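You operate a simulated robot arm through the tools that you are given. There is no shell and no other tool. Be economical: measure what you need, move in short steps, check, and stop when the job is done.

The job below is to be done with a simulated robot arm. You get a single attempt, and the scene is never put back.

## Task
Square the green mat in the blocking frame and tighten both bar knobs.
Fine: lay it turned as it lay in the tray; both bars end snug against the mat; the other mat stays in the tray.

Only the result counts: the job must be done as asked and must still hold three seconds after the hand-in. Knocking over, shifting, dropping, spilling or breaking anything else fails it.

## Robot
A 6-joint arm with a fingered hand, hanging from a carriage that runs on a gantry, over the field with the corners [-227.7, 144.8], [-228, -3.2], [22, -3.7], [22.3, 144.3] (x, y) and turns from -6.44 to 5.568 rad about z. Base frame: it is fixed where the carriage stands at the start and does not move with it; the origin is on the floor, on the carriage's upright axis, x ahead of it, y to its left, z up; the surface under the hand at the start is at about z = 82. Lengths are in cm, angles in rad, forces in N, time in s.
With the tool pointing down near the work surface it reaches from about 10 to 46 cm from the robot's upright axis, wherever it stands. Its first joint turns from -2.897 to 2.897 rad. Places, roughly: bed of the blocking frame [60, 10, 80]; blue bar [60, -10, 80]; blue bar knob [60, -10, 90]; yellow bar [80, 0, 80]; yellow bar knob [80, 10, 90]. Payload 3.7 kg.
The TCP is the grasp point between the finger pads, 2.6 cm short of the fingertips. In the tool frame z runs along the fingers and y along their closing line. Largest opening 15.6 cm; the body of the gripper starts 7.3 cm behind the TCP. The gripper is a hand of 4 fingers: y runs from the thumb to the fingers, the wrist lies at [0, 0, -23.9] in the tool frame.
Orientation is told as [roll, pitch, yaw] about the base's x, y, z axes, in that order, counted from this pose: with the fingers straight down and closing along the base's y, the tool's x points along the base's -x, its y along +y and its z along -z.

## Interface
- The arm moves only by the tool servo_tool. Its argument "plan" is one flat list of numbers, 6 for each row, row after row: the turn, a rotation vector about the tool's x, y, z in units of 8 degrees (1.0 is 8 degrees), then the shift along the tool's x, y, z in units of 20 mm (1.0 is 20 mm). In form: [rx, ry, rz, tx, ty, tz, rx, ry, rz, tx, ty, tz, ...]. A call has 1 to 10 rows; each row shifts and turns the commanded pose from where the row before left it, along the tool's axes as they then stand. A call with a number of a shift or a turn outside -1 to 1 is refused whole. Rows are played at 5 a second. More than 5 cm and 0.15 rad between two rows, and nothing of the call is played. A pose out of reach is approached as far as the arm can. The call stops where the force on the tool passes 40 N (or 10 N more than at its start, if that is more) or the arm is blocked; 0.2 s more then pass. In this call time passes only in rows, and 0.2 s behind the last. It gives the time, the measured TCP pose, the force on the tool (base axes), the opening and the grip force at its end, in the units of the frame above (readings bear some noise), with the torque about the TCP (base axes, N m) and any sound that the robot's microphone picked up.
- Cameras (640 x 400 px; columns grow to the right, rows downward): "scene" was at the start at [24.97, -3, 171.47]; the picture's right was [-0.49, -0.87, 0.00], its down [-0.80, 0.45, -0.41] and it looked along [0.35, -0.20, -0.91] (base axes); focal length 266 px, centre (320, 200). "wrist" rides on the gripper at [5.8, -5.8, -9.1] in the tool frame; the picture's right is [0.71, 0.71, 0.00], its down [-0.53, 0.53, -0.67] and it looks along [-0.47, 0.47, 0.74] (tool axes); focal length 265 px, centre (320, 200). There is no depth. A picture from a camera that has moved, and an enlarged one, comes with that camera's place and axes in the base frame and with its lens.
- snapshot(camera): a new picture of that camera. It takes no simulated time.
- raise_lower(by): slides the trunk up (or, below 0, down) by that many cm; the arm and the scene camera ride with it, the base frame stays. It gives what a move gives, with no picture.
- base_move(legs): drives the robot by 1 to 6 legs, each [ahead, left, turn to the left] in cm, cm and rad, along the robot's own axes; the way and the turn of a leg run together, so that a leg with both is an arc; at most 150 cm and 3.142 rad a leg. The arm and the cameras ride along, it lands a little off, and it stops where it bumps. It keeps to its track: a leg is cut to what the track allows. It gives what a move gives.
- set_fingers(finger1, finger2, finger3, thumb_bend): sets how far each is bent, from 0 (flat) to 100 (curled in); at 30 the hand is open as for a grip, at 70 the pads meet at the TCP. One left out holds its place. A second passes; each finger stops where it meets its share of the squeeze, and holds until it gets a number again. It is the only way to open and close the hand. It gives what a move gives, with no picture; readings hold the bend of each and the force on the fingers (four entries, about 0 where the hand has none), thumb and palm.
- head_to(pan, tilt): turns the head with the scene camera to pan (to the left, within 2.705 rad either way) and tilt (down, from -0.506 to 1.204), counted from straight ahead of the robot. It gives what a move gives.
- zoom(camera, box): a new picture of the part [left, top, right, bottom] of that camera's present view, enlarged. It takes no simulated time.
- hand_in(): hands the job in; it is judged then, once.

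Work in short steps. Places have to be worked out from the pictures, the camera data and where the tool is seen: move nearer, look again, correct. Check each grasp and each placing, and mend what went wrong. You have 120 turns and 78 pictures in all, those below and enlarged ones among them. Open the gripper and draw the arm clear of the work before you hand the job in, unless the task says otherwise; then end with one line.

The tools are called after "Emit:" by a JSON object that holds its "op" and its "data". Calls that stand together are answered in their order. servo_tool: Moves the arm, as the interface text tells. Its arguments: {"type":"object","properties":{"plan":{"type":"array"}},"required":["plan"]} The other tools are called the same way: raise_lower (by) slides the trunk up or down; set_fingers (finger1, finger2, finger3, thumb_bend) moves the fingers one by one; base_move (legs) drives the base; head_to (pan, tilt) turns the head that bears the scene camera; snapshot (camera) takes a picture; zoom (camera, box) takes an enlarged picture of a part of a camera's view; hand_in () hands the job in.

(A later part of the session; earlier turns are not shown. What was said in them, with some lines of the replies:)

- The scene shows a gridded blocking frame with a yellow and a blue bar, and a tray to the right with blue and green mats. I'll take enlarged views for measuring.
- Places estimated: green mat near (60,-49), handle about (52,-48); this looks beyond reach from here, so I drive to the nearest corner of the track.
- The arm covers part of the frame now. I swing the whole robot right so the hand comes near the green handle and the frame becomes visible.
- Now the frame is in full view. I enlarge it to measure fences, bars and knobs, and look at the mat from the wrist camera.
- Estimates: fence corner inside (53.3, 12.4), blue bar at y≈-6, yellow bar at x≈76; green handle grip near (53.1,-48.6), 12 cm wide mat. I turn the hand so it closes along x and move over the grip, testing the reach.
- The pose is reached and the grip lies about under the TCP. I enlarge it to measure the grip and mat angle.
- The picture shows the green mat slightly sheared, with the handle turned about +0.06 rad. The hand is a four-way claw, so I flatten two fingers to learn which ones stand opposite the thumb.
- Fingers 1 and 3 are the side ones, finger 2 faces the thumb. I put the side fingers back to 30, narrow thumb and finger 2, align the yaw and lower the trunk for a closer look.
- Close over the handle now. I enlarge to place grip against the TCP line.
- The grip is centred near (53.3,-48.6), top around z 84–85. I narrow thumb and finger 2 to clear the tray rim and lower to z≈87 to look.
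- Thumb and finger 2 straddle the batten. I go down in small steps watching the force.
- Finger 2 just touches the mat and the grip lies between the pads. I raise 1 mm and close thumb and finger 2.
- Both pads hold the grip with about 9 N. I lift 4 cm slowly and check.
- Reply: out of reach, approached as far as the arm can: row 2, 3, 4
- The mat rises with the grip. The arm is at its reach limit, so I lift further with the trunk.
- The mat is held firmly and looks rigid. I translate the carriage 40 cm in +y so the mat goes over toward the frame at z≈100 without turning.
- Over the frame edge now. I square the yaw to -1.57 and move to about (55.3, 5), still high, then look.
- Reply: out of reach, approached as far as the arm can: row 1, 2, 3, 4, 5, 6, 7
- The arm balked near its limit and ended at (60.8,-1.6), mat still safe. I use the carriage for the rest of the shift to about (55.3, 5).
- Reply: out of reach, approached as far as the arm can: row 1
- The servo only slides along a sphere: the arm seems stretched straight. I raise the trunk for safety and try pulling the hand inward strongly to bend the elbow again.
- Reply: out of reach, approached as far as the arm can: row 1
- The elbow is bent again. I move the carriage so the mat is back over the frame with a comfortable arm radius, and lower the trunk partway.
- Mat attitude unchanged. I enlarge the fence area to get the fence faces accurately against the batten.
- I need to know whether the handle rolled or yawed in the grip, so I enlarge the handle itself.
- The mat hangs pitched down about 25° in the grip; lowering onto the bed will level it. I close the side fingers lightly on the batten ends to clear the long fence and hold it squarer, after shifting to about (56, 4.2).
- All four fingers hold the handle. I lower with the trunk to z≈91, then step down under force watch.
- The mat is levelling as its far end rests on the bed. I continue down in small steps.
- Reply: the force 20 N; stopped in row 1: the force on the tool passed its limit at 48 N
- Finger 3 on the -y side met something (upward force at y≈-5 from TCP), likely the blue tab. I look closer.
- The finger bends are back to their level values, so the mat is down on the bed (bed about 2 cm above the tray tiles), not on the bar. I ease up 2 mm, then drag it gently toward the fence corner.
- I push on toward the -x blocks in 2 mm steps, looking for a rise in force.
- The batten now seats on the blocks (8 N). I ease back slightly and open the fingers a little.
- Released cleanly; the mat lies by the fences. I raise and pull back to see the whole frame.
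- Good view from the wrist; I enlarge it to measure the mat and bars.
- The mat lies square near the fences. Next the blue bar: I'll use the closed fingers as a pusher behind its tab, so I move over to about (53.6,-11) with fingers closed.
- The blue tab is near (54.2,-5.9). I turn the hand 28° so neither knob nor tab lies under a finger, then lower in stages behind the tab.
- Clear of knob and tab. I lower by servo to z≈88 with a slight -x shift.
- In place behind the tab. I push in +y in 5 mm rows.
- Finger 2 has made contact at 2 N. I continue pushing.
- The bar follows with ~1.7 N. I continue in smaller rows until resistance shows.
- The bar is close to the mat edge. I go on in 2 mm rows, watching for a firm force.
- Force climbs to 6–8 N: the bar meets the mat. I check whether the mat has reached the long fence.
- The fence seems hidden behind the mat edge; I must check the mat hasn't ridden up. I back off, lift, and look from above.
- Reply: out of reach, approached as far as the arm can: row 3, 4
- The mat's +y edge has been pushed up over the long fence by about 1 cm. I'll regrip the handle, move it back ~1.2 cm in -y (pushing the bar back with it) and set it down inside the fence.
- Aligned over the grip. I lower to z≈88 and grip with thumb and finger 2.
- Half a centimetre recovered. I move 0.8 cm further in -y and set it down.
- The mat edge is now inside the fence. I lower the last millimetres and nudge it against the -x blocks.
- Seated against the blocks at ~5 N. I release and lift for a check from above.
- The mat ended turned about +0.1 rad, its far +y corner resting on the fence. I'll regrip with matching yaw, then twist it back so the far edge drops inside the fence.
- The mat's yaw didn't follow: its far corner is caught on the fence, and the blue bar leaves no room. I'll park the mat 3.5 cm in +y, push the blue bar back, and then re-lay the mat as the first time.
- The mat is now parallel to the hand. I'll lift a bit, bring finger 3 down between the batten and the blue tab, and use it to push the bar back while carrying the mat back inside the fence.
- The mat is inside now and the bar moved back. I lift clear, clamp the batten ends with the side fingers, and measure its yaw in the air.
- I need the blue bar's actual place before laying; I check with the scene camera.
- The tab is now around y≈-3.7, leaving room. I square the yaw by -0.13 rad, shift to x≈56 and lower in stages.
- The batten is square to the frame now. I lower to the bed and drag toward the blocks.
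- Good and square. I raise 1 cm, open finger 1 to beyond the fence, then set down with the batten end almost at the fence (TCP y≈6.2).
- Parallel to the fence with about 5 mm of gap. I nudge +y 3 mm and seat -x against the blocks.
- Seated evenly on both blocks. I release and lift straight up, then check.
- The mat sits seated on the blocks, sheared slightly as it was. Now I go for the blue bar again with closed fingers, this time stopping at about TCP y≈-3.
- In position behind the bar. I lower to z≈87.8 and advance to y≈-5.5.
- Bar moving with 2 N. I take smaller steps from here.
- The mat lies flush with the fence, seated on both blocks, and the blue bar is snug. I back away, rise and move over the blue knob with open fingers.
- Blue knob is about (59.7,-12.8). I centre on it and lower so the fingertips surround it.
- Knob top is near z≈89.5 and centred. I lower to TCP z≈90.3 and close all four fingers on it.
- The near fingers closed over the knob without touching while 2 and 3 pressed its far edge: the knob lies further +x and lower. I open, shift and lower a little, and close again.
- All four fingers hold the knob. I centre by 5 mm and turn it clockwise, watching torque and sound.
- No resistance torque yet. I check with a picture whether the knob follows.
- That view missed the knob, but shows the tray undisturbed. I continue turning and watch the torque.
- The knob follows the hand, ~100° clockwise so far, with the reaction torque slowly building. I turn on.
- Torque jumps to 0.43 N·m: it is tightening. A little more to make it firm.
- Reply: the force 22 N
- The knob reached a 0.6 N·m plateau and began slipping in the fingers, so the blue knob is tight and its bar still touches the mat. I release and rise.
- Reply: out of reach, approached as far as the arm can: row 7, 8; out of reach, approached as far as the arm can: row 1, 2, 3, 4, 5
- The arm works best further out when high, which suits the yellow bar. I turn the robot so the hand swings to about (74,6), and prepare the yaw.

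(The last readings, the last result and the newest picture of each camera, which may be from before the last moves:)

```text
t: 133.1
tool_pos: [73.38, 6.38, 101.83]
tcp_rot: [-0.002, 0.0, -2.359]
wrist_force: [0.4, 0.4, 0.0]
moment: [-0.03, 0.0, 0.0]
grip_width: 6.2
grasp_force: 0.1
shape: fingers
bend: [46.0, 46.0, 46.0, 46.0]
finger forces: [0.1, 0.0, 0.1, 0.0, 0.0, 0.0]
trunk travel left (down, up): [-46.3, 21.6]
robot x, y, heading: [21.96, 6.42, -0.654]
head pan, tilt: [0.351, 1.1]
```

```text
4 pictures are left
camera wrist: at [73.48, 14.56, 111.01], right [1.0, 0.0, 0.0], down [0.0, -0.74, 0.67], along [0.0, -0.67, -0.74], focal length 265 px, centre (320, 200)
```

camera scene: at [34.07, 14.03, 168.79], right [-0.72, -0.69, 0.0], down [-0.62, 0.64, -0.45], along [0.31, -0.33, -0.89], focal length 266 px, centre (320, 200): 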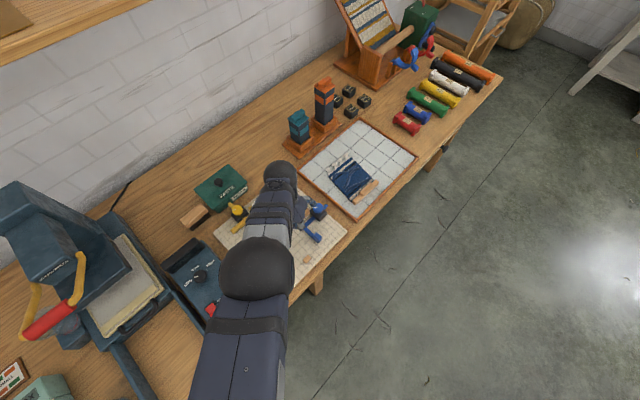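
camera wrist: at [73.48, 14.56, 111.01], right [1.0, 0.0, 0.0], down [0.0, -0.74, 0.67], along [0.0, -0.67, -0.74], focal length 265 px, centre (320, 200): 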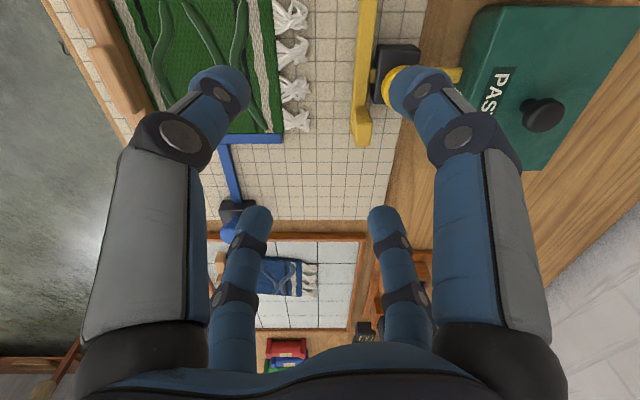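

Overview: the blue bar sits snug; yellow tab is near (77.7,1.8), its knob near (80,7). I'll hook finger 2 behind the tab from above and pull in -x; first rotate and position.

Emit:
{"op": "servo_tool", "data": {"plan": [0, 0, -1, 0, 0, 0, 0, 0, -1, 0, 0, 0, 0, 0, -1, 0, 0, 0, 0, 0, -1, 0, 0, 0, 0, 0, -1, 0, 0, 0, 0, 0, -0.64, 0, 0, 0, 0, 0, 0, -0.8, 0.35, 0, 0, 0, 0, -0.8, 0.35, 0, 0, 0, 0, -0.7, 0.3, 0]}}

Emit:
{"op": "raise_lower", "data": {"by": -9}}

Emit:
{"op": "snapshot", "data": {"camera": "wrist"}}

```text
t: 135.1
tool_pos: [75.41, 1.69, 101.81]
tcp_rot: [0.0, 0.0, -1.572]
wrist_force: [0.0, -0.1, 1.0]
moment: [-0.02, 0.01, 0.02]
grip_width: 6.19
grasp_force: 0.1
shape: fingers
bend: [46.0, 46.0, 46.0, 46.0]
finger forces: [0.0, 0.0, 0.0, 0.1, 0.0, 0.0]
trunk travel left (down, up): [-46.3, 21.6]
robot x, y, heading: [22.17, 6.11, -0.655]
head pan, tilt: [0.351, 1.1]
```

```text
t: 136.4
tool_pos: [75.48, 1.62, 92.81]
tcp_rot: [-0.001, 0.001, -1.571]
wrist_force: [0.2, 0.0, -0.3]
moment: [-0.01, 0.0, -0.02]
grip_width: 6.2
grasp_force: 0.0
shape: fingers
bend: [46.0, 46.0, 46.0, 46.0]
finger forces: [0.0, 0.0, 0.0, 0.0, 0.0, 0.1]
trunk travel left (down, up): [-37.3, 30.6]
robot x, y, heading: [21.65, 6.49, -0.66]
head pan, tilt: [0.351, 1.1]
```

```text
3 pictures are left
camera wrist: at [69.61, 7.55, 102.01], right [0.71, 0.71, 0.0], down [0.53, -0.53, 0.67], along [0.47, -0.47, -0.74], focal length 265 px, centre (320, 200)
```

wrist: 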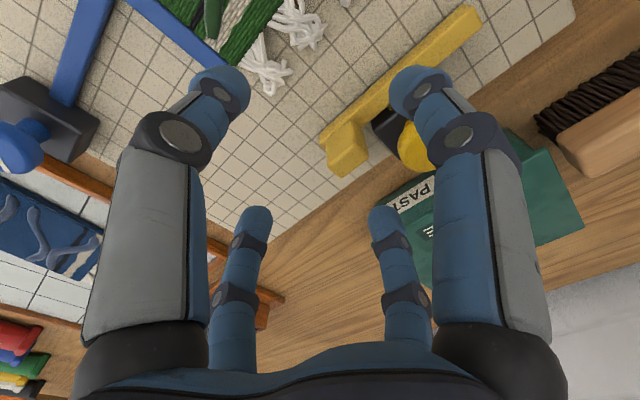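

Tab sits at about (77.8,1.9). I lower so finger 2 hangs behind it, then pull in -x.

Emit:
{"op": "servo_tool", "data": {"plan": [0, 0, 0, 0.05, 0, 0.8, 0, 0, 0, 0, 0, 0.8, 0, 0, 0, 0, 0, 0.7]}}

Emit:
{"op": "servo_tool", "data": {"plan": [0, 0, 0, 0, -0.25, 0, 0, 0, 0, 0, -0.25, 0, 0, 0, 0, 0, -0.25, 0, 0, 0, 0, 0, -0.25, 0, 0, 0, 0, 0, -0.25, 0]}}

Emit:
{"op": "servo_tool", "data": {"plan": [0, 0, 0, 0, -0.25, 0, 0, 0, 0, 0, -0.25, 0, 0, 0, 0, 0, -0.25, 0, 0, 0, 0, 0, -0.25, 0]}}

```text
t: 137.2
tool_pos: [75.35, 1.67, 88.29]
tcp_rot: [0.001, 0.0, -1.572]
wrist_force: [-0.3, -0.4, 0.6]
moment: [0.0, 0.02, -0.01]
grip_width: 6.18
grasp_force: 0.0
shape: fingers
bend: [46.0, 46.0, 46.0, 46.0]
finger forces: [0.1, 0.0, 0.0, 0.1, 0.0, 0.0]
trunk travel left (down, up): [-37.3, 30.6]
robot x, y, heading: [21.37, 6.23, -0.653]
head pan, tilt: [0.351, 1.1]
```

```text
t: 138.4
tool_pos: [73.02, 1.81, 88.24]
tcp_rot: [-0.002, 0.001, -1.572]
wrist_force: [1.6, 0.3, 1.0]
moment: [0.01, -0.04, -0.04]
grip_width: 6.23
grasp_force: 0.8
shape: fingers
bend: [46.0, 45.0, 46.0, 46.0]
finger forces: [0.0, 0.9, 0.0, 0.1, 0.0, 0.1]
trunk travel left (down, up): [-37.3, 30.6]
robot x, y, heading: [22.02, 6.53, -0.654]
head pan, tilt: [0.351, 1.1]
```

```text
t: 139.4
tool_pos: [70.94, 1.75, 88.33]
tcp_rot: [-0.001, -0.001, -1.57]
wrist_force: [-0.4, 0.0, 0.4]
moment: [0.0, -0.03, 0.04]
grip_width: 6.21
grasp_force: 0.0
shape: fingers
bend: [46.0, 45.0, 46.0, 46.0]
finger forces: [0.0, 0.9, 0.1, 0.0, 0.0, 0.1]
trunk travel left (down, up): [-37.3, 30.6]
robot x, y, heading: [21.59, 6.45, -0.662]
head pan, tilt: [0.351, 1.1]
```

The bar follows at ~1 N. I keep pulling in smaller steps.

Emit:
{"op": "servo_tool", "data": {"plan": [0, 0, 0, 0, -0.2, 0, 0, 0, 0, 0, -0.2, 0, 0, 0, 0, 0, -0.2, 0, 0, 0, 0, 0, -0.2, 0]}}

Emit:
{"op": "servo_tool", "data": {"plan": [0, 0, 0, 0, -0.15, 0, 0, 0, 0, 0, -0.15, 0, 0, 0, 0, 0, -0.15, 0]}}

Emit:
{"op": "servo_tool", "data": {"plan": [0, 0, 0, 0, -0.1, 0, 0, 0, 0, 0, -0.1, 0, 0, 0, 0, 0, -0.1, 0]}}

```text
t: 140.4
tool_pos: [69.42, 1.72, 88.28]
tcp_rot: [0.0, 0.0, -1.57]
wrist_force: [-0.5, -0.5, 0.3]
moment: [0.0, -0.02, -0.02]
grip_width: 6.21
grasp_force: 0.4
shape: fingers
bend: [46.0, 45.0, 46.0, 46.0]
finger forces: [0.0, 1.0, 0.0, 0.0, 0.0, 0.1]
trunk travel left (down, up): [-37.3, 30.6]
robot x, y, heading: [21.92, 6.52, -0.655]
head pan, tilt: [0.351, 1.1]
```

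```text
t: 141.2
tool_pos: [68.35, 1.8, 88.19]
tcp_rot: [0.0, 0.0, -1.571]
wrist_force: [1.0, 0.1, 1.1]
moment: [-0.01, -0.06, 0.02]
grip_width: 6.2
grasp_force: 0.6
shape: fingers
bend: [46.0, 45.0, 46.0, 46.0]
finger forces: [0.0, 1.1, 0.1, 0.0, 0.0, 0.0]
trunk travel left (down, up): [-37.3, 30.6]
robot x, y, heading: [21.62, 6.34, -0.659]
head pan, tilt: [0.351, 1.1]
```

```text
t: 142.0
tool_pos: [68.05, 1.8, 87.96]
tcp_rot: [-0.002, 0.001, -1.572]
wrist_force: [0.6, 0.7, 0.2]
moment: [-0.03, -0.02, -0.01]
grip_width: 6.18
grasp_force: 0.5
shape: fingers
bend: [46.0, 45.0, 46.0, 46.0]
finger forces: [0.0, 0.9, 0.0, 0.0, 0.0, 0.1]
out of reach, approached as far as the arm can: row 3
trunk travel left (down, up): [-37.3, 30.6]
robot x, y, heading: [22.27, 6.64, -0.659]
head pan, tilt: [0.351, 1.1]
```

The arm hit its inner fold limit. I step off the tab, raise the trunk 8 cm and lower the arm by the same, to work with more room.

Emit:
{"op": "servo_tool", "data": {"plan": [0, 0, 0, 0, 0.3, 0]}}

Emit:
{"op": "raise_lower", "data": {"by": 9}}

Emit:
{"op": "servo_tool", "data": {"plan": [0, 0, 0, 0, 0, 1, 0, 0, 0, 0, 0, 1, 0, 0, 0, 0, 0, 1, 0, 0, 0, 0, 0, 0.9]}}

```text
t: 142.4
tool_pos: [68.65, 1.79, 87.97]
tcp_rot: [0.001, 0.001, -1.573]
wrist_force: [0.6, 0.1, 0.2]
moment: [-0.02, 0.0, -0.03]
grip_width: 6.2
grasp_force: 0.2
shape: fingers
bend: [46.0, 46.0, 46.0, 46.0]
finger forces: [0.0, 0.1, 0.0, 0.1, 0.0, 0.0]
trunk travel left (down, up): [-37.3, 30.6]
robot x, y, heading: [21.46, 6.51, -0.656]
head pan, tilt: [0.351, 1.1]
```

```text
t: 143.6
tool_pos: [68.63, 1.7, 96.95]
tcp_rot: [-0.001, -0.001, -1.57]
wrist_force: [0.2, 0.1, 0.4]
moment: [0.02, 0.0, -0.01]
grip_width: 6.2
grasp_force: 0.0
shape: fingers
bend: [46.0, 46.0, 46.0, 46.0]
finger forces: [0.1, 0.0, 0.0, 0.0, 0.0, 0.0]
trunk travel left (down, up): [-46.3, 21.6]
robot x, y, heading: [21.81, 6.4, -0.655]
head pan, tilt: [0.351, 1.1]
```

```text
t: 144.6
tool_pos: [68.57, 1.84, 89.1]
tcp_rot: [-0.001, -0.001, -1.572]
wrist_force: [0.2, 1.0, 0.6]
moment: [-0.01, 0.0, 0.0]
grip_width: 6.2
grasp_force: 0.1
shape: fingers
bend: [46.0, 46.0, 46.0, 46.0]
finger forces: [0.1, 0.0, 0.0, 0.0, 0.0, 0.0]
trunk travel left (down, up): [-46.3, 21.6]
robot x, y, heading: [21.88, 6.33, -0.656]
head pan, tilt: [0.351, 1.1]
```

Now the last 0.9 cm down, and pull on in 3 mm steps.

Emit:
{"op": "servo_tool", "data": {"plan": [0, 0, 0, 0, 0, 0.45, 0, 0, 0, 0, -0.15, 0, 0, 0, 0, 0, -0.15, 0, 0, 0, 0, 0, -0.15, 0]}}

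Emit:
{"op": "servo_tool", "data": {"plan": [0, 0, 0, 0, -0.15, 0, 0, 0, 0, 0, -0.15, 0]}}

Emit:
{"op": "servo_tool", "data": {"plan": [0, 0, 0, 0, -0.15, 0, 0, 0, 0, 0, -0.15, 0]}}

Emit:
{"op": "servo_tool", "data": {"plan": [0, 0, 0, 0, -0.1, 0, 0, 0, 0, 0, -0.1, 0]}}

```text
t: 145.6
tool_pos: [67.85, 1.73, 88.35]
tcp_rot: [0.002, 0.0, -1.57]
wrist_force: [1.1, -0.7, 0.2]
moment: [0.02, 0.0, 0.01]
grip_width: 6.2
grasp_force: 0.0
shape: fingers
bend: [46.0, 45.0, 46.0, 46.0]
finger forces: [0.1, 0.8, 0.1, 0.0, 0.0, 0.0]
trunk travel left (down, up): [-46.3, 21.6]
robot x, y, heading: [22.01, 6.4, -0.656]
head pan, tilt: [0.351, 1.1]
```

```text
t: 146.2
tool_pos: [67.27, 1.91, 88.39]
tcp_rot: [-0.001, 0.0, -1.57]
wrist_force: [0.2, 0.1, -0.1]
moment: [-0.04, -0.03, 0.06]
grip_width: 6.18
grasp_force: 0.1
shape: fingers
bend: [46.0, 45.0, 46.0, 46.0]
finger forces: [0.1, 0.9, 0.1, 0.1, 0.1, 0.1]
trunk travel left (down, up): [-46.3, 21.6]
robot x, y, heading: [21.78, 6.53, -0.664]
head pan, tilt: [0.351, 1.1]
```

```text
t: 146.8
tool_pos: [66.57, 1.99, 88.25]
tcp_rot: [0.001, 0.0, -1.57]
wrist_force: [0.4, -0.4, -0.3]
moment: [-0.03, -0.01, -0.02]
grip_width: 6.21
grasp_force: 0.4
shape: fingers
bend: [46.0, 45.0, 46.0, 46.0]
finger forces: [0.1, 0.9, 0.0, 0.0, 0.0, 0.1]
trunk travel left (down, up): [-46.3, 21.6]
robot x, y, heading: [21.97, 6.21, -0.652]
head pan, tilt: [0.351, 1.1]
```

```text
t: 147.4
tool_pos: [66.03, 1.91, 88.36]
tcp_rot: [0.002, 0.0, -1.57]
wrist_force: [1.1, 0.0, 0.4]
moment: [0.0, -0.04, -0.02]
grip_width: 6.2
grasp_force: 0.4
shape: fingers
bend: [46.0, 45.0, 46.0, 46.0]
finger forces: [0.0, 1.1, 0.0, 0.0, 0.0, 0.0]
trunk travel left (down, up): [-46.3, 21.6]
robot x, y, heading: [22.04, 6.3, -0.662]
head pan, tilt: [0.351, 1.1]
```

Still only bar friction; the bar face should be near x≈68.8. I continue by 2 mm steps.

Emit:
{"op": "servo_tool", "data": {"plan": [0, 0, 0, 0, -0.1, 0, 0, 0, 0, 0, -0.1, 0]}}

Emit:
{"op": "servo_tool", "data": {"plan": [0, 0, 0, 0, -0.1, 0]}}

Emit:
{"op": "servo_tool", "data": {"plan": [0, 0, 0, 0, -0.1, 0]}}

Emit:
{"op": "servo_tool", "data": {"plan": [0, 0, 0, 0, -0.1, 0]}}

```text
t: 148.0
tool_pos: [65.7, 1.93, 88.33]
tcp_rot: [0.001, 0.0, -1.572]
wrist_force: [1.6, 0.0, -0.3]
moment: [-0.03, -0.06, 0.02]
grip_width: 6.21
grasp_force: 0.5
shape: fingers
bend: [46.0, 44.0, 46.0, 46.0]
finger forces: [0.0, 1.9, 0.1, 0.1, 0.1, 0.1]
trunk travel left (down, up): [-46.3, 21.6]
robot x, y, heading: [21.8, 6.26, -0.654]
head pan, tilt: [0.351, 1.1]
```

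```text
t: 148.4
tool_pos: [65.56, 1.84, 88.47]
tcp_rot: [0.002, 0.001, -1.571]
wrist_force: [3.1, 0.2, 0.1]
moment: [0.01, -0.03, 0.0]
grip_width: 6.19
grasp_force: 1.4
shape: fingers
bend: [46.0, 44.0, 46.0, 46.0]
finger forces: [0.1, 2.7, 0.0, 0.1, 0.0, 0.0]
trunk travel left (down, up): [-46.3, 21.6]
robot x, y, heading: [21.73, 6.62, -0.658]
head pan, tilt: [0.351, 1.1]
```

```text
t: 148.8
tool_pos: [65.4, 1.92, 88.44]
tcp_rot: [0.003, -0.001, -1.571]
wrist_force: [3.6, 0.1, -0.4]
moment: [0.02, -0.08, 0.0]
grip_width: 6.19
grasp_force: 1.4
shape: fingers
bend: [46.0, 43.0, 46.0, 46.0]
finger forces: [0.1, 3.6, 0.0, 0.1, 0.0, 0.1]
trunk travel left (down, up): [-46.3, 21.6]
robot x, y, heading: [21.58, 6.29, -0.658]
head pan, tilt: [0.351, 1.1]
```

```text
t: 149.2
tool_pos: [65.25, 1.83, 88.39]
tcp_rot: [0.0, -0.001, -1.573]
wrist_force: [3.0, -0.1, -0.2]
moment: [-0.04, -0.07, -0.01]
grip_width: 6.21
grasp_force: 2.0
shape: fingers
bend: [46.0, 42.0, 46.0, 46.0]
finger forces: [0.0, 4.1, 0.0, 0.0, 0.1, 0.0]
trunk travel left (down, up): [-46.3, 21.6]
robot x, y, heading: [21.78, 6.24, -0.657]
head pan, tilt: [0.351, 1.1]
```

The finger flexes instead of the bar moving: yellow is snug (≈4 N). I back off, rise and move out toward the yellow knob.

Emit:
{"op": "servo_tool", "data": {"plan": [0, 0, 0, 0, 0.5, 0, 0, 0, 0, 0, 0.1, -0.8, 0, 0, 0, 0, 0, -1, 0, 0, 0, 0, 0, -1, 0, 0, 0, 0, 0, -1]}}

Emit:
{"op": "servo_tool", "data": {"plan": [0, 0, 0, 0.3, 0.9, 0, 0, 0, 0, 0.3, 0.9, 0, 0, 0, 0, 0.3, 0.9, 0, 0, 0, 0, 0.3, 0.9, 0, 0, 0, 0, 0.3, 0.9, 0, 0, 0, 0, 0.3, 0.9, 0]}}

```text
t: 150.4
tool_pos: [66.36, 1.84, 95.79]
tcp_rot: [0.0, 0.001, -1.57]
wrist_force: [0.9, -0.6, 0.7]
moment: [-0.01, 0.0, -0.01]
grip_width: 6.17
grasp_force: 0.1
shape: fingers
bend: [46.0, 46.0, 46.0, 46.0]
finger forces: [0.0, 0.1, 0.0, 0.0, 0.0, 0.0]
trunk travel left (down, up): [-46.3, 21.6]
robot x, y, heading: [21.96, 6.34, -0.653]
head pan, tilt: [0.351, 1.1]
```

```text
t: 151.8
tool_pos: [77.17, 5.42, 95.92]
tcp_rot: [0.001, -0.001, -1.57]
wrist_force: [-0.3, 0.2, 0.4]
moment: [-0.03, -0.01, 0.01]
grip_width: 6.2
grasp_force: 0.0
shape: fingers
bend: [46.0, 46.0, 46.0, 46.0]
finger forces: [0.1, 0.0, 0.1, 0.0, 0.0, 0.0]
trunk travel left (down, up): [-46.3, 21.6]
robot x, y, heading: [21.69, 6.32, -0.655]
head pan, tilt: [0.351, 1.1]
```

I gain arm height against the trunk and wind the hand back to leave room for the clockwise turn.

Emit:
{"op": "servo_tool", "data": {"plan": [0, 0, -0.93, 0, 0, -0.9, 0, 0, -0.93, 0, 0, -0.9, 0, 0, -0.93, 0, 0, -0.9, 0, 0, -0.93, 0, 0, -0.9, 0, 0, -0.93, 0, 0, 0, 0, 0, -0.93, 0, 0, 0, 0, 0, -0.93, 0, 0, 0, 0, 0, -0.93, 0, 0, 0, 0, 0, -0.93, 0, 0, 0]}}

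Emit:
{"op": "raise_lower", "data": {"by": -8}}

```text
t: 153.8
tool_pos: [77.18, 5.32, 103.12]
tcp_rot: [0.001, 0.0, -0.402]
wrist_force: [0.0, 0.0, -0.6]
moment: [-0.01, 0.03, 0.02]
grip_width: 6.2
grasp_force: 0.0
shape: fingers
bend: [46.0, 46.0, 46.0, 46.0]
finger forces: [0.0, 0.0, 0.0, 0.0, 0.1, 0.0]
trunk travel left (down, up): [-46.3, 21.6]
robot x, y, heading: [21.78, 6.41, -0.657]
head pan, tilt: [0.351, 1.1]
```

```text
t: 155.0
tool_pos: [77.11, 5.3, 95.18]
tcp_rot: [0.001, -0.001, -0.401]
wrist_force: [-0.5, -0.3, -0.2]
moment: [-0.03, 0.02, 0.0]
grip_width: 6.22
grasp_force: 0.0
shape: fingers
bend: [46.0, 46.0, 46.0, 46.0]
finger forces: [0.1, 0.0, 0.0, 0.0, 0.0, 0.0]
trunk travel left (down, up): [-38.3, 29.6]
robot x, y, heading: [22.13, 6.36, -0.653]
head pan, tilt: [0.351, 1.1]
```

Now over to the knob at about (80,6), then a picture to centre.

Emit:
{"op": "servo_tool", "data": {"plan": [0, 0, 0, -0.6, 0.44, 0, 0, 0, 0, -0.6, 0.45, 0]}}

Emit:
{"op": "snapshot", "data": {"camera": "wrist"}}

```text
t: 155.6
tool_pos: [80.17, 6.13, 95.01]
tcp_rot: [0.0, -0.001, -0.402]
wrist_force: [-0.4, -0.6, 0.0]
moment: [0.0, -0.02, 0.01]
grip_width: 6.19
grasp_force: 0.0
shape: fingers
bend: [46.0, 46.0, 46.0, 46.0]
finger forces: [0.0, 0.0, 0.0, 0.0, 0.0, 0.1]
trunk travel left (down, up): [-38.3, 29.6]
robot x, y, heading: [21.56, 6.48, -0.658]
head pan, tilt: [0.351, 1.1]
```

```text
2 pictures are left
camera wrist: at [72.57, 3.06, 104.23], right [-0.37, 0.93, 0.0], down [0.69, 0.28, 0.67], along [0.62, 0.25, -0.74], focal length 265 px, centre (320, 200)
```

wrist: 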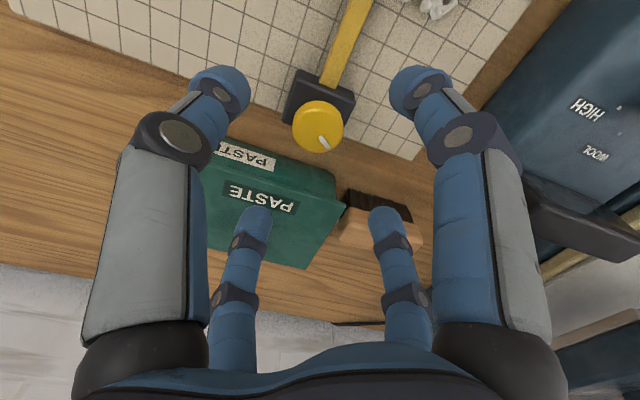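

The knob is centred under the hand (about 80.3, 6.2) and the paste box front is ~6 cm away. I narrow the fingers to 55, lower to z≈89.1 and grip.

Emit:
{"op": "set_fingers", "data": {"finger1": 54, "finger2": 54, "finger3": 54, "thumb_bend": 54}}

Emit:
{"op": "servo_tool", "data": {"plan": [0, 0, 0, -0.05, 0.05, 0.8, 0, 0, 0, 0, 0, 0.8, 0, 0, 0, 0, 0, 0.7, 0, 0, 0, 0, 0, 0.65]}}

Emit:
{"op": "set_fingers", "data": {"finger1": 75, "finger2": 75, "finger3": 75, "thumb_bend": 75}}

```text
t: 156.6
tool_pos: [80.11, 5.94, 95.02]
tcp_rot: [0.0, 0.0, -0.405]
wrist_force: [0.8, -0.9, 0.2]
moment: [-0.05, 0.02, 0.01]
grip_width: 4.0
grasp_force: 0.1
shape: fingers
bend: [54.0, 54.0, 54.0, 54.0]
finger forces: [0.0, 0.0, 0.1, 0.1, 0.0, 0.0]
trunk travel left (down, up): [-38.3, 29.6]
robot x, y, heading: [21.91, 6.22, -0.657]
head pan, tilt: [0.351, 1.1]
```

```text
t: 157.6
tool_pos: [79.83, 6.29, 89.38]
tcp_rot: [0.001, 0.001, -0.402]
wrist_force: [0.5, -0.3, -0.4]
moment: [-0.01, 0.0, -0.02]
grip_width: 4.01
grasp_force: 0.1
shape: fingers
bend: [54.0, 54.0, 54.0, 54.0]
finger forces: [0.0, 0.0, 0.1, 0.1, 0.0, 0.1]
out of reach, approached as far as the arm can: row 4
trunk travel left (down, up): [-38.3, 29.6]
robot x, y, heading: [21.5, 6.29, -0.649]
head pan, tilt: [0.351, 1.1]
```

```text
t: 158.6
tool_pos: [79.78, 6.06, 89.26]
tcp_rot: [0.001, -0.001, -0.403]
wrist_force: [0.5, -4.4, -0.3]
moment: [-0.02, -0.11, -0.04]
grip_width: 0.78
grasp_force: 16.2
shape: fingers
bend: [66.0, 61.0, 58.0, 66.0]
finger forces: [4.9, 8.1, 8.2, 0.0, 11.3, 0.1]
trunk travel left (down, up): [-38.3, 29.6]
robot x, y, heading: [21.78, 6.3, -0.655]
head pan, tilt: [0.351, 1.1]
```

Gripped by all four fingers. I turn clockwise, watching torque.

Emit:
{"op": "servo_tool", "data": {"plan": [0, 0, 0.8, 0, 0, 0, 0, 0, 0.8, 0, 0, 0, 0, 0, 0.8, 0, 0, 0, 0, 0, 0.8, 0, 0, 0]}}

Emit:
{"op": "servo_tool", "data": {"plan": [0, 0, 0.8, 0, 0, 0, 0, 0, 0.8, 0, 0, 0, 0, 0, 0.8, 0, 0, 0, 0, 0, 0.8, 0, 0, 0]}}

Emit:
{"op": "servo_tool", "data": {"plan": [0, 0, 0.8, 0, 0, 0, 0, 0, 0.8, 0, 0, 0, 0, 0, 0.8, 0, 0, 0, 0, 0, 0.8, 0, 0, 0]}}

```text
t: 159.6
tool_pos: [79.81, 6.38, 89.34]
tcp_rot: [0.0, 0.002, -0.85]
wrist_force: [0.5, 3.2, -3.2]
moment: [0.14, -0.15, 0.04]
grip_width: 0.75
grasp_force: 16.2
shape: fingers
bend: [66.0, 60.0, 59.0, 67.0]
finger forces: [6.1, 10.2, 6.1, 0.0, 8.9, 0.0]
trunk travel left (down, up): [-38.3, 29.6]
robot x, y, heading: [21.69, 6.61, -0.656]
head pan, tilt: [0.351, 1.1]
```

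```text
t: 160.6
tool_pos: [79.82, 6.33, 89.32]
tcp_rot: [0.0, 0.003, -1.299]
wrist_force: [1.3, 9.4, 0.4]
moment: [0.26, -0.16, 0.11]
grip_width: 0.73
grasp_force: 16.0
shape: fingers
bend: [65.0, 60.0, 60.0, 67.0]
finger forces: [7.6, 11.1, 4.6, 0.0, 8.4, 0.0]
trunk travel left (down, up): [-38.3, 29.6]
robot x, y, heading: [21.74, 6.17, -0.658]
head pan, tilt: [0.351, 1.1]
```

```text
t: 161.6
tool_pos: [79.74, 6.47, 89.38]
tcp_rot: [-0.001, 0.005, -1.744]
wrist_force: [4.8, 15.0, -2.0]
moment: [0.38, -0.14, 0.17]
grip_width: 0.69
grasp_force: 16.0
shape: fingers
bend: [64.0, 60.0, 62.0, 68.0]
finger forces: [9.6, 11.7, 2.8, 0.0, 7.5, 0.1]
trunk travel left (down, up): [-38.3, 29.6]
robot x, y, heading: [21.57, 6.23, -0.656]
head pan, tilt: [0.351, 1.1]
```

Torque builds; a side force of 15 N shows an off-centre grip, so I ease 4 mm in -y and keep turning.

Emit:
{"op": "servo_tool", "data": {"plan": [0, 0, 0.8, -0.15, 0, 0, 0, 0, 0.8, 0, 0, 0, 0, 0, 0.8, 0, 0, 0, 0, 0, 0.8, 0, 0, 0]}}

Emit:
{"op": "servo_tool", "data": {"plan": [0, 0, 0.8, 0, 0, 0, 0, 0, 0.8, 0, 0, 0, 0, 0, 0.8, 0, 0, 0]}}

Emit:
{"op": "servo_tool", "data": {"plan": [0, 0, 0.8, 0, 0, 0, 0, 0, 0.8, 0, 0, 0]}}

```text
t: 162.6
tool_pos: [80.02, 6.54, 89.35]
tcp_rot: [-0.001, 0.004, -2.188]
wrist_force: [6.4, 25.7, 0.4]
moment: [0.61, -0.12, 0.19]
grip_width: 0.73
grasp_force: 18.6
shape: fingers
bend: [63.0, 61.0, 63.0, 68.0]
finger forces: [12.9, 11.7, 1.6, 0.0, 11.5, 0.1]
trunk travel left (down, up): [-38.3, 29.6]
robot x, y, heading: [21.62, 6.02, -0.655]
head pan, tilt: [0.351, 1.1]
```

```text
t: 163.4
tool_pos: [80.04, 6.57, 89.51]
tcp_rot: [-0.002, 0.005, -2.526]
wrist_force: [11.8, 23.8, -2.0]
moment: [0.54, -0.28, 0.23]
grip_width: 0.78
grasp_force: 17.7
shape: fingers
bend: [63.0, 62.0, 64.0, 67.0]
finger forces: [12.6, 10.7, 1.1, 0.0, 11.9, 0.0]
trunk travel left (down, up): [-38.3, 29.6]
robot x, y, heading: [21.63, 6.41, -0.66]
head pan, tilt: [0.351, 1.1]
```

```text
t: 164.0
tool_pos: [80.15, 6.35, 89.52]
tcp_rot: [-0.003, 0.006, -2.75]
wrist_force: [14.6, 24.6, -3.3]
moment: [0.55, -0.29, 0.2]
grip_width: 0.81
grasp_force: 18.4
shape: fingers
bend: [63.0, 62.0, 64.0, 67.0]
finger forces: [12.7, 9.9, 0.9, 0.0, 13.1, 0.0]
trunk travel left (down, up): [-38.3, 29.6]
robot x, y, heading: [21.47, 6.48, -0.657]
head pan, tilt: [0.351, 1.1]
```

The hand is being pushed +y, so I correct the other way by ~5 mm and go on.

Emit:
{"op": "servo_tool", "data": {"plan": [0, 0, 0, 0.23, -0.17, 0]}}

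Emit:
{"op": "servo_tool", "data": {"plan": [0, 0, 0.8, 0, 0, 0, 0, 0, 0.8, 0, 0, 0, 0, 0, 0.8, 0, 0, 0]}}

Emit:
{"op": "servo_tool", "data": {"plan": [0, 0, 0.8, 0, 0, 0, 0, 0, 0.8, 0, 0, 0, 0, 0, 0.8, 0, 0, 0]}}

```text
t: 164.4
tool_pos: [80.21, 6.47, 89.51]
tcp_rot: [0.0, 0.006, -2.752]
wrist_force: [12.5, 16.1, -4.2]
moment: [0.34, -0.26, 0.15]
grip_width: 0.77
grasp_force: 16.6
shape: fingers
bend: [63.0, 62.0, 64.0, 67.0]
finger forces: [10.1, 10.9, 1.5, 0.0, 10.9, 0.1]
trunk travel left (down, up): [-38.3, 29.6]
robot x, y, heading: [21.96, 6.78, -0.655]
head pan, tilt: [0.351, 1.1]
```

```text
t: 165.2
tool_pos: [80.23, 6.59, 89.57]
tcp_rot: [-0.003, 0.004, -3.086]
wrist_force: [14.9, 15.3, -6.4]
moment: [0.33, -0.28, 0.35]
grip_width: 0.69
grasp_force: 17.3
shape: fingers
bend: [63.0, 62.0, 64.0, 67.0]
finger forces: [10.6, 11.6, 0.8, 0.0, 12.0, 0.0]
trunk travel left (down, up): [-38.3, 29.6]
robot x, y, heading: [21.63, 6.5, -0.657]
head pan, tilt: [0.351, 1.1]
```

```text
t: 166.0
tool_pos: [80.05, 6.76, 89.5]
tcp_rot: [-0.005, 0.001, 2.862]
wrist_force: [9.1, 18.0, 0.9]
moment: [0.34, -0.14, 0.55]
grip_width: 0.47
grasp_force: 23.1
shape: fingers
bend: [64.0, 63.0, 65.0, 67.0]
finger forces: [12.6, 13.6, 0.1, 0.1, 19.7, 0.0]
trunk travel left (down, up): [-38.3, 29.6]
robot x, y, heading: [21.45, 6.7, -0.654]
head pan, tilt: [0.351, 1.1]
```

Torque 0.55 N·m as with blue. A bit more until it plateaus.

Emit:
{"op": "servo_tool", "data": {"plan": [0, 0, 0.6, 0, 0, 0, 0, 0, 0.6, 0, 0, 0]}}

Emit:
{"op": "servo_tool", "data": {"plan": [0, 0, 0.6, 0, 0, 0, 0, 0, 0.6, 0, 0, 0]}}

Emit:
{"op": "servo_tool", "data": {"plan": [0, 0, 0.6, 0, 0, 0, 0, 0, 0.6, 0, 0, 0]}}

```text
t: 166.6
tool_pos: [80.09, 6.86, 89.39]
tcp_rot: [-0.006, 0.003, 2.699]
wrist_force: [2.6, 22.1, 5.4]
moment: [0.46, -0.12, 0.76]
grip_width: 0.33
grasp_force: 28.4
shape: fingers
bend: [64.0, 64.0, 65.0, 68.0]
finger forces: [13.7, 14.4, 0.1, 0.0, 29.1, 0.0]
trunk travel left (down, up): [-38.3, 29.6]
robot x, y, heading: [21.81, 6.67, -0.655]
head pan, tilt: [0.351, 1.1]
```

```text
t: 167.2
tool_pos: [80.04, 7.04, 89.53]
tcp_rot: [-0.006, 0.002, 2.529]
wrist_force: [9.6, 25.1, -2.0]
moment: [0.56, -0.13, 0.7]
grip_width: 0.14
grasp_force: 26.6
shape: fingers
bend: [65.0, 63.0, 65.0, 68.0]
finger forces: [13.6, 13.1, 0.1, 0.0, 25.4, 0.1]
trunk travel left (down, up): [-38.3, 29.6]
robot x, y, heading: [21.89, 6.25, -0.652]
head pan, tilt: [0.351, 1.1]
```

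```text
t: 167.8
tool_pos: [79.91, 7.14, 89.49]
tcp_rot: [-0.005, -0.002, 2.363]
wrist_force: [6.8, 29.5, -2.8]
moment: [0.62, 0.01, 0.47]
grip_width: 0.21
grasp_force: 21.8
shape: fingers
bend: [65.0, 63.0, 65.0, 68.0]
finger forces: [15.2, 4.3, 0.1, 0.0, 24.0, 0.0]
trunk travel left (down, up): [-38.3, 29.6]
robot x, y, heading: [21.95, 6.21, -0.656]
head pan, tilt: [0.351, 1.1]
```

Torque peaked at 0.76 N·m and then slipped: the yellow knob is tight. I open, rise straight up and view the result.

Emit:
{"op": "set_fingers", "data": {"finger1": 52, "finger2": 52, "finger3": 52, "thumb_bend": 52}}

Emit:
{"op": "raise_lower", "data": {"by": 16}}

Emit:
{"op": "base_move", "data": {"legs": [[-8, 5, 0]]}}

Emit:
{"op": "servo_tool", "data": {"plan": [0, 0, -1, 0, 0, 0, 0, 0, -1, 0, 0, 0, 0, 0, -1, 0, 0, 0, 0, 0, -1, 0, 0, 0, 0, 0, -1, 0, 0, 0, 0, 0, -1, 0, 0, 0, 0, 0, -1, 0, 0, 0, 0, 0, -1, 0, 0, 0, 0, 0, -1, 0, 0, 0, 0, 0, -1, 0, 0, 0]}}

```text
t: 168.8
tool_pos: [79.83, 6.26, 89.46]
tcp_rot: [0.0, 0.0, 2.361]
wrist_force: [0.2, 0.4, 0.3]
moment: [0.0, -0.01, 0.03]
grip_width: 4.51
grasp_force: 0.1
shape: fingers
bend: [52.0, 52.0, 52.0, 52.0]
finger forces: [0.0, 0.0, 0.0, 0.0, 0.0, 0.0]
trunk travel left (down, up): [-38.3, 29.6]
robot x, y, heading: [21.64, 6.01, -0.655]
head pan, tilt: [0.351, 1.1]
```

```text
t: 170.6
tool_pos: [79.87, 6.26, 105.43]
tcp_rot: [-0.001, 0.0, 2.362]
wrist_force: [0.2, 0.2, 0.1]
moment: [0.05, 0.02, -0.01]
grip_width: 4.47
grasp_force: 0.0
shape: fingers
bend: [52.0, 52.0, 52.0, 52.0]
finger forces: [0.0, 0.0, 0.1, 0.0, 0.0, 0.1]
trunk travel left (down, up): [-54.3, 13.6]
robot x, y, heading: [21.3, 6.52, -0.654]
head pan, tilt: [0.351, 1.1]
```

```text
t: 171.7
tool_pos: [76.64, 15.29, 105.52]
tcp_rot: [0.0, -0.001, 2.361]
wrist_force: [-0.1, 0.4, -0.6]
moment: [0.01, 0.02, -0.04]
grip_width: 4.49
grasp_force: 0.0
shape: fingers
bend: [52.0, 52.0, 52.0, 52.0]
finger forces: [0.0, 0.0, 0.0, 0.1, 0.1, 0.1]
trunk travel left (down, up): [-54.3, 13.6]
robot x, y, heading: [18.31, 15.27, -0.657]
head pan, tilt: [0.351, 1.1]
```

```text
t: 173.9
tool_pos: [76.42, 15.37, 105.57]
tcp_rot: [0.0, 0.0, -2.523]
wrist_force: [-0.3, -0.1, 0.7]
moment: [0.0, -0.02, -0.02]
grip_width: 4.48
grasp_force: 0.1
shape: fingers
bend: [52.0, 52.0, 52.0, 52.0]
finger forces: [0.1, 0.0, 0.0, 0.0, 0.1, 0.1]
trunk travel left (down, up): [-54.3, 13.6]
robot x, y, heading: [18.36, 15.26, -0.655]
head pan, tilt: [0.351, 1.1]
```

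I point the head at the frame for the final check.

Emit:
{"op": "head_to", "data": {"pan": 0.6, "tilt": 1.2}}

Emit:
{"op": "snapshot", "data": {"camera": "scene"}}

```text
t: 174.7
tool_pos: [76.51, 15.37, 105.46]
tcp_rot: [-0.001, 0.001, -2.527]
wrist_force: [-0.4, 0.5, 1.2]
moment: [0.0, -0.03, 0.01]
grip_width: 4.5
grasp_force: 0.0
shape: fingers
bend: [52.0, 52.0, 52.0, 52.0]
finger forces: [0.1, 0.0, 0.0, 0.0, 0.1, 0.1]
trunk travel left (down, up): [-54.3, 13.6]
robot x, y, heading: [18.5, 15.23, -0.649]
head pan, tilt: [0.6, 1.201]
```

```text
1 pictures are left
camera scene: at [39.68, 2.75, 169.2], right [-0.06, -1.0, 0.0], down [-0.93, 0.05, -0.36], along [0.36, -0.02, -0.93], focal length 266 px, centre (320, 200)
```

scene: 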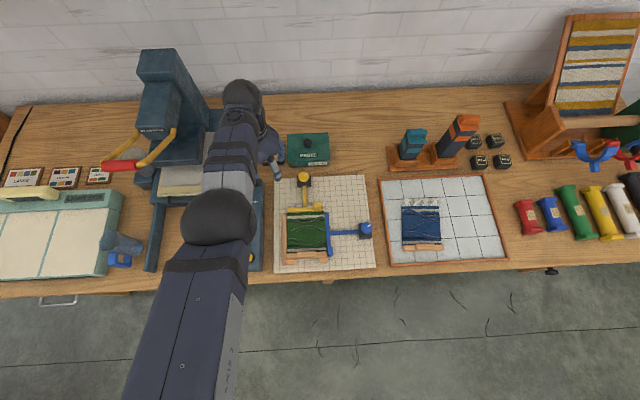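

The layout looks right: green mat in the corner, both bars up against it, blue mat in the tray. I use the last picture for a close look at the frame.

Emit:
{"op": "zoom", "data": {"camera": "scene", "box": [268, 168, 380, 274]}}

```text
3.77 times, centred on (324, 221) of scene
camera zoom: at [39.68, 2.75, 169.2], right [-0.06, -1.0, 0.0], down [-0.93, 0.05, -0.36], along [0.36, -0.02, -0.93], focal length 1003 px, centre (305, 121)
```

zoom: 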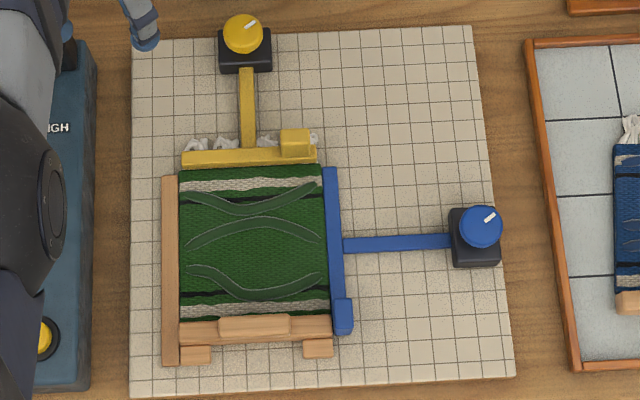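

Both bars lie against the mat, which is flush with fence and blocks; both knob marks stand alike, and the blue mat is in the tray. I open the hand fully and raise it clear.

Emit:
{"op": "set_fingers", "data": {"finger1": 30, "finger2": 30, "finger3": 30, "thumb_bend": 30}}

Emit:
{"op": "raise_lower", "data": {"by": 8}}

Emit:
{"op": "hand_in", "data": {}}

```text
t: 175.7
tool_pos: [76.41, 15.33, 105.51]
tcp_rot: [0.0, -0.001, -2.526]
wrist_force: [-0.2, 0.3, 0.0]
moment: [-0.02, 0.0, -0.03]
grip_width: 10.63
grasp_force: 0.0
shape: fingers
bend: [30.0, 30.0, 30.0, 30.0]
finger forces: [0.1, 0.1, 0.0, 0.0, 0.1, 0.0]
trunk travel left (down, up): [-54.3, 13.6]
robot x, y, heading: [18.21, 15.01, -0.656]
head pan, tilt: [0.6, 1.201]
```

```text
t: 176.9
tool_pos: [76.58, 15.27, 113.48]
tcp_rot: [0.0, 0.0, -2.525]
wrist_force: [0.6, 0.4, 0.5]
moment: [-0.03, -0.01, 0.0]
grip_width: 10.61
grasp_force: 0.1
shape: fingers
bend: [30.0, 30.0, 30.0, 30.0]
finger forces: [0.0, 0.1, 0.0, 0.0, 0.1, 0.0]
trunk travel left (down, up): [-62.3, 5.6]
robot x, y, heading: [18.17, 15.23, -0.655]
head pan, tilt: [0.6, 1.201]
```

```text
The job is handed in.
```

The job is handed in: the green mat lies squared against the fence and blocks, turned as it lay in the tray, and both knobs were turned clockwise until they slipped in the fingers. The yellow bar is against the mat; the last picture leaves a possible 3 mm gap at the blue bar. The blue mat is still in the tray.
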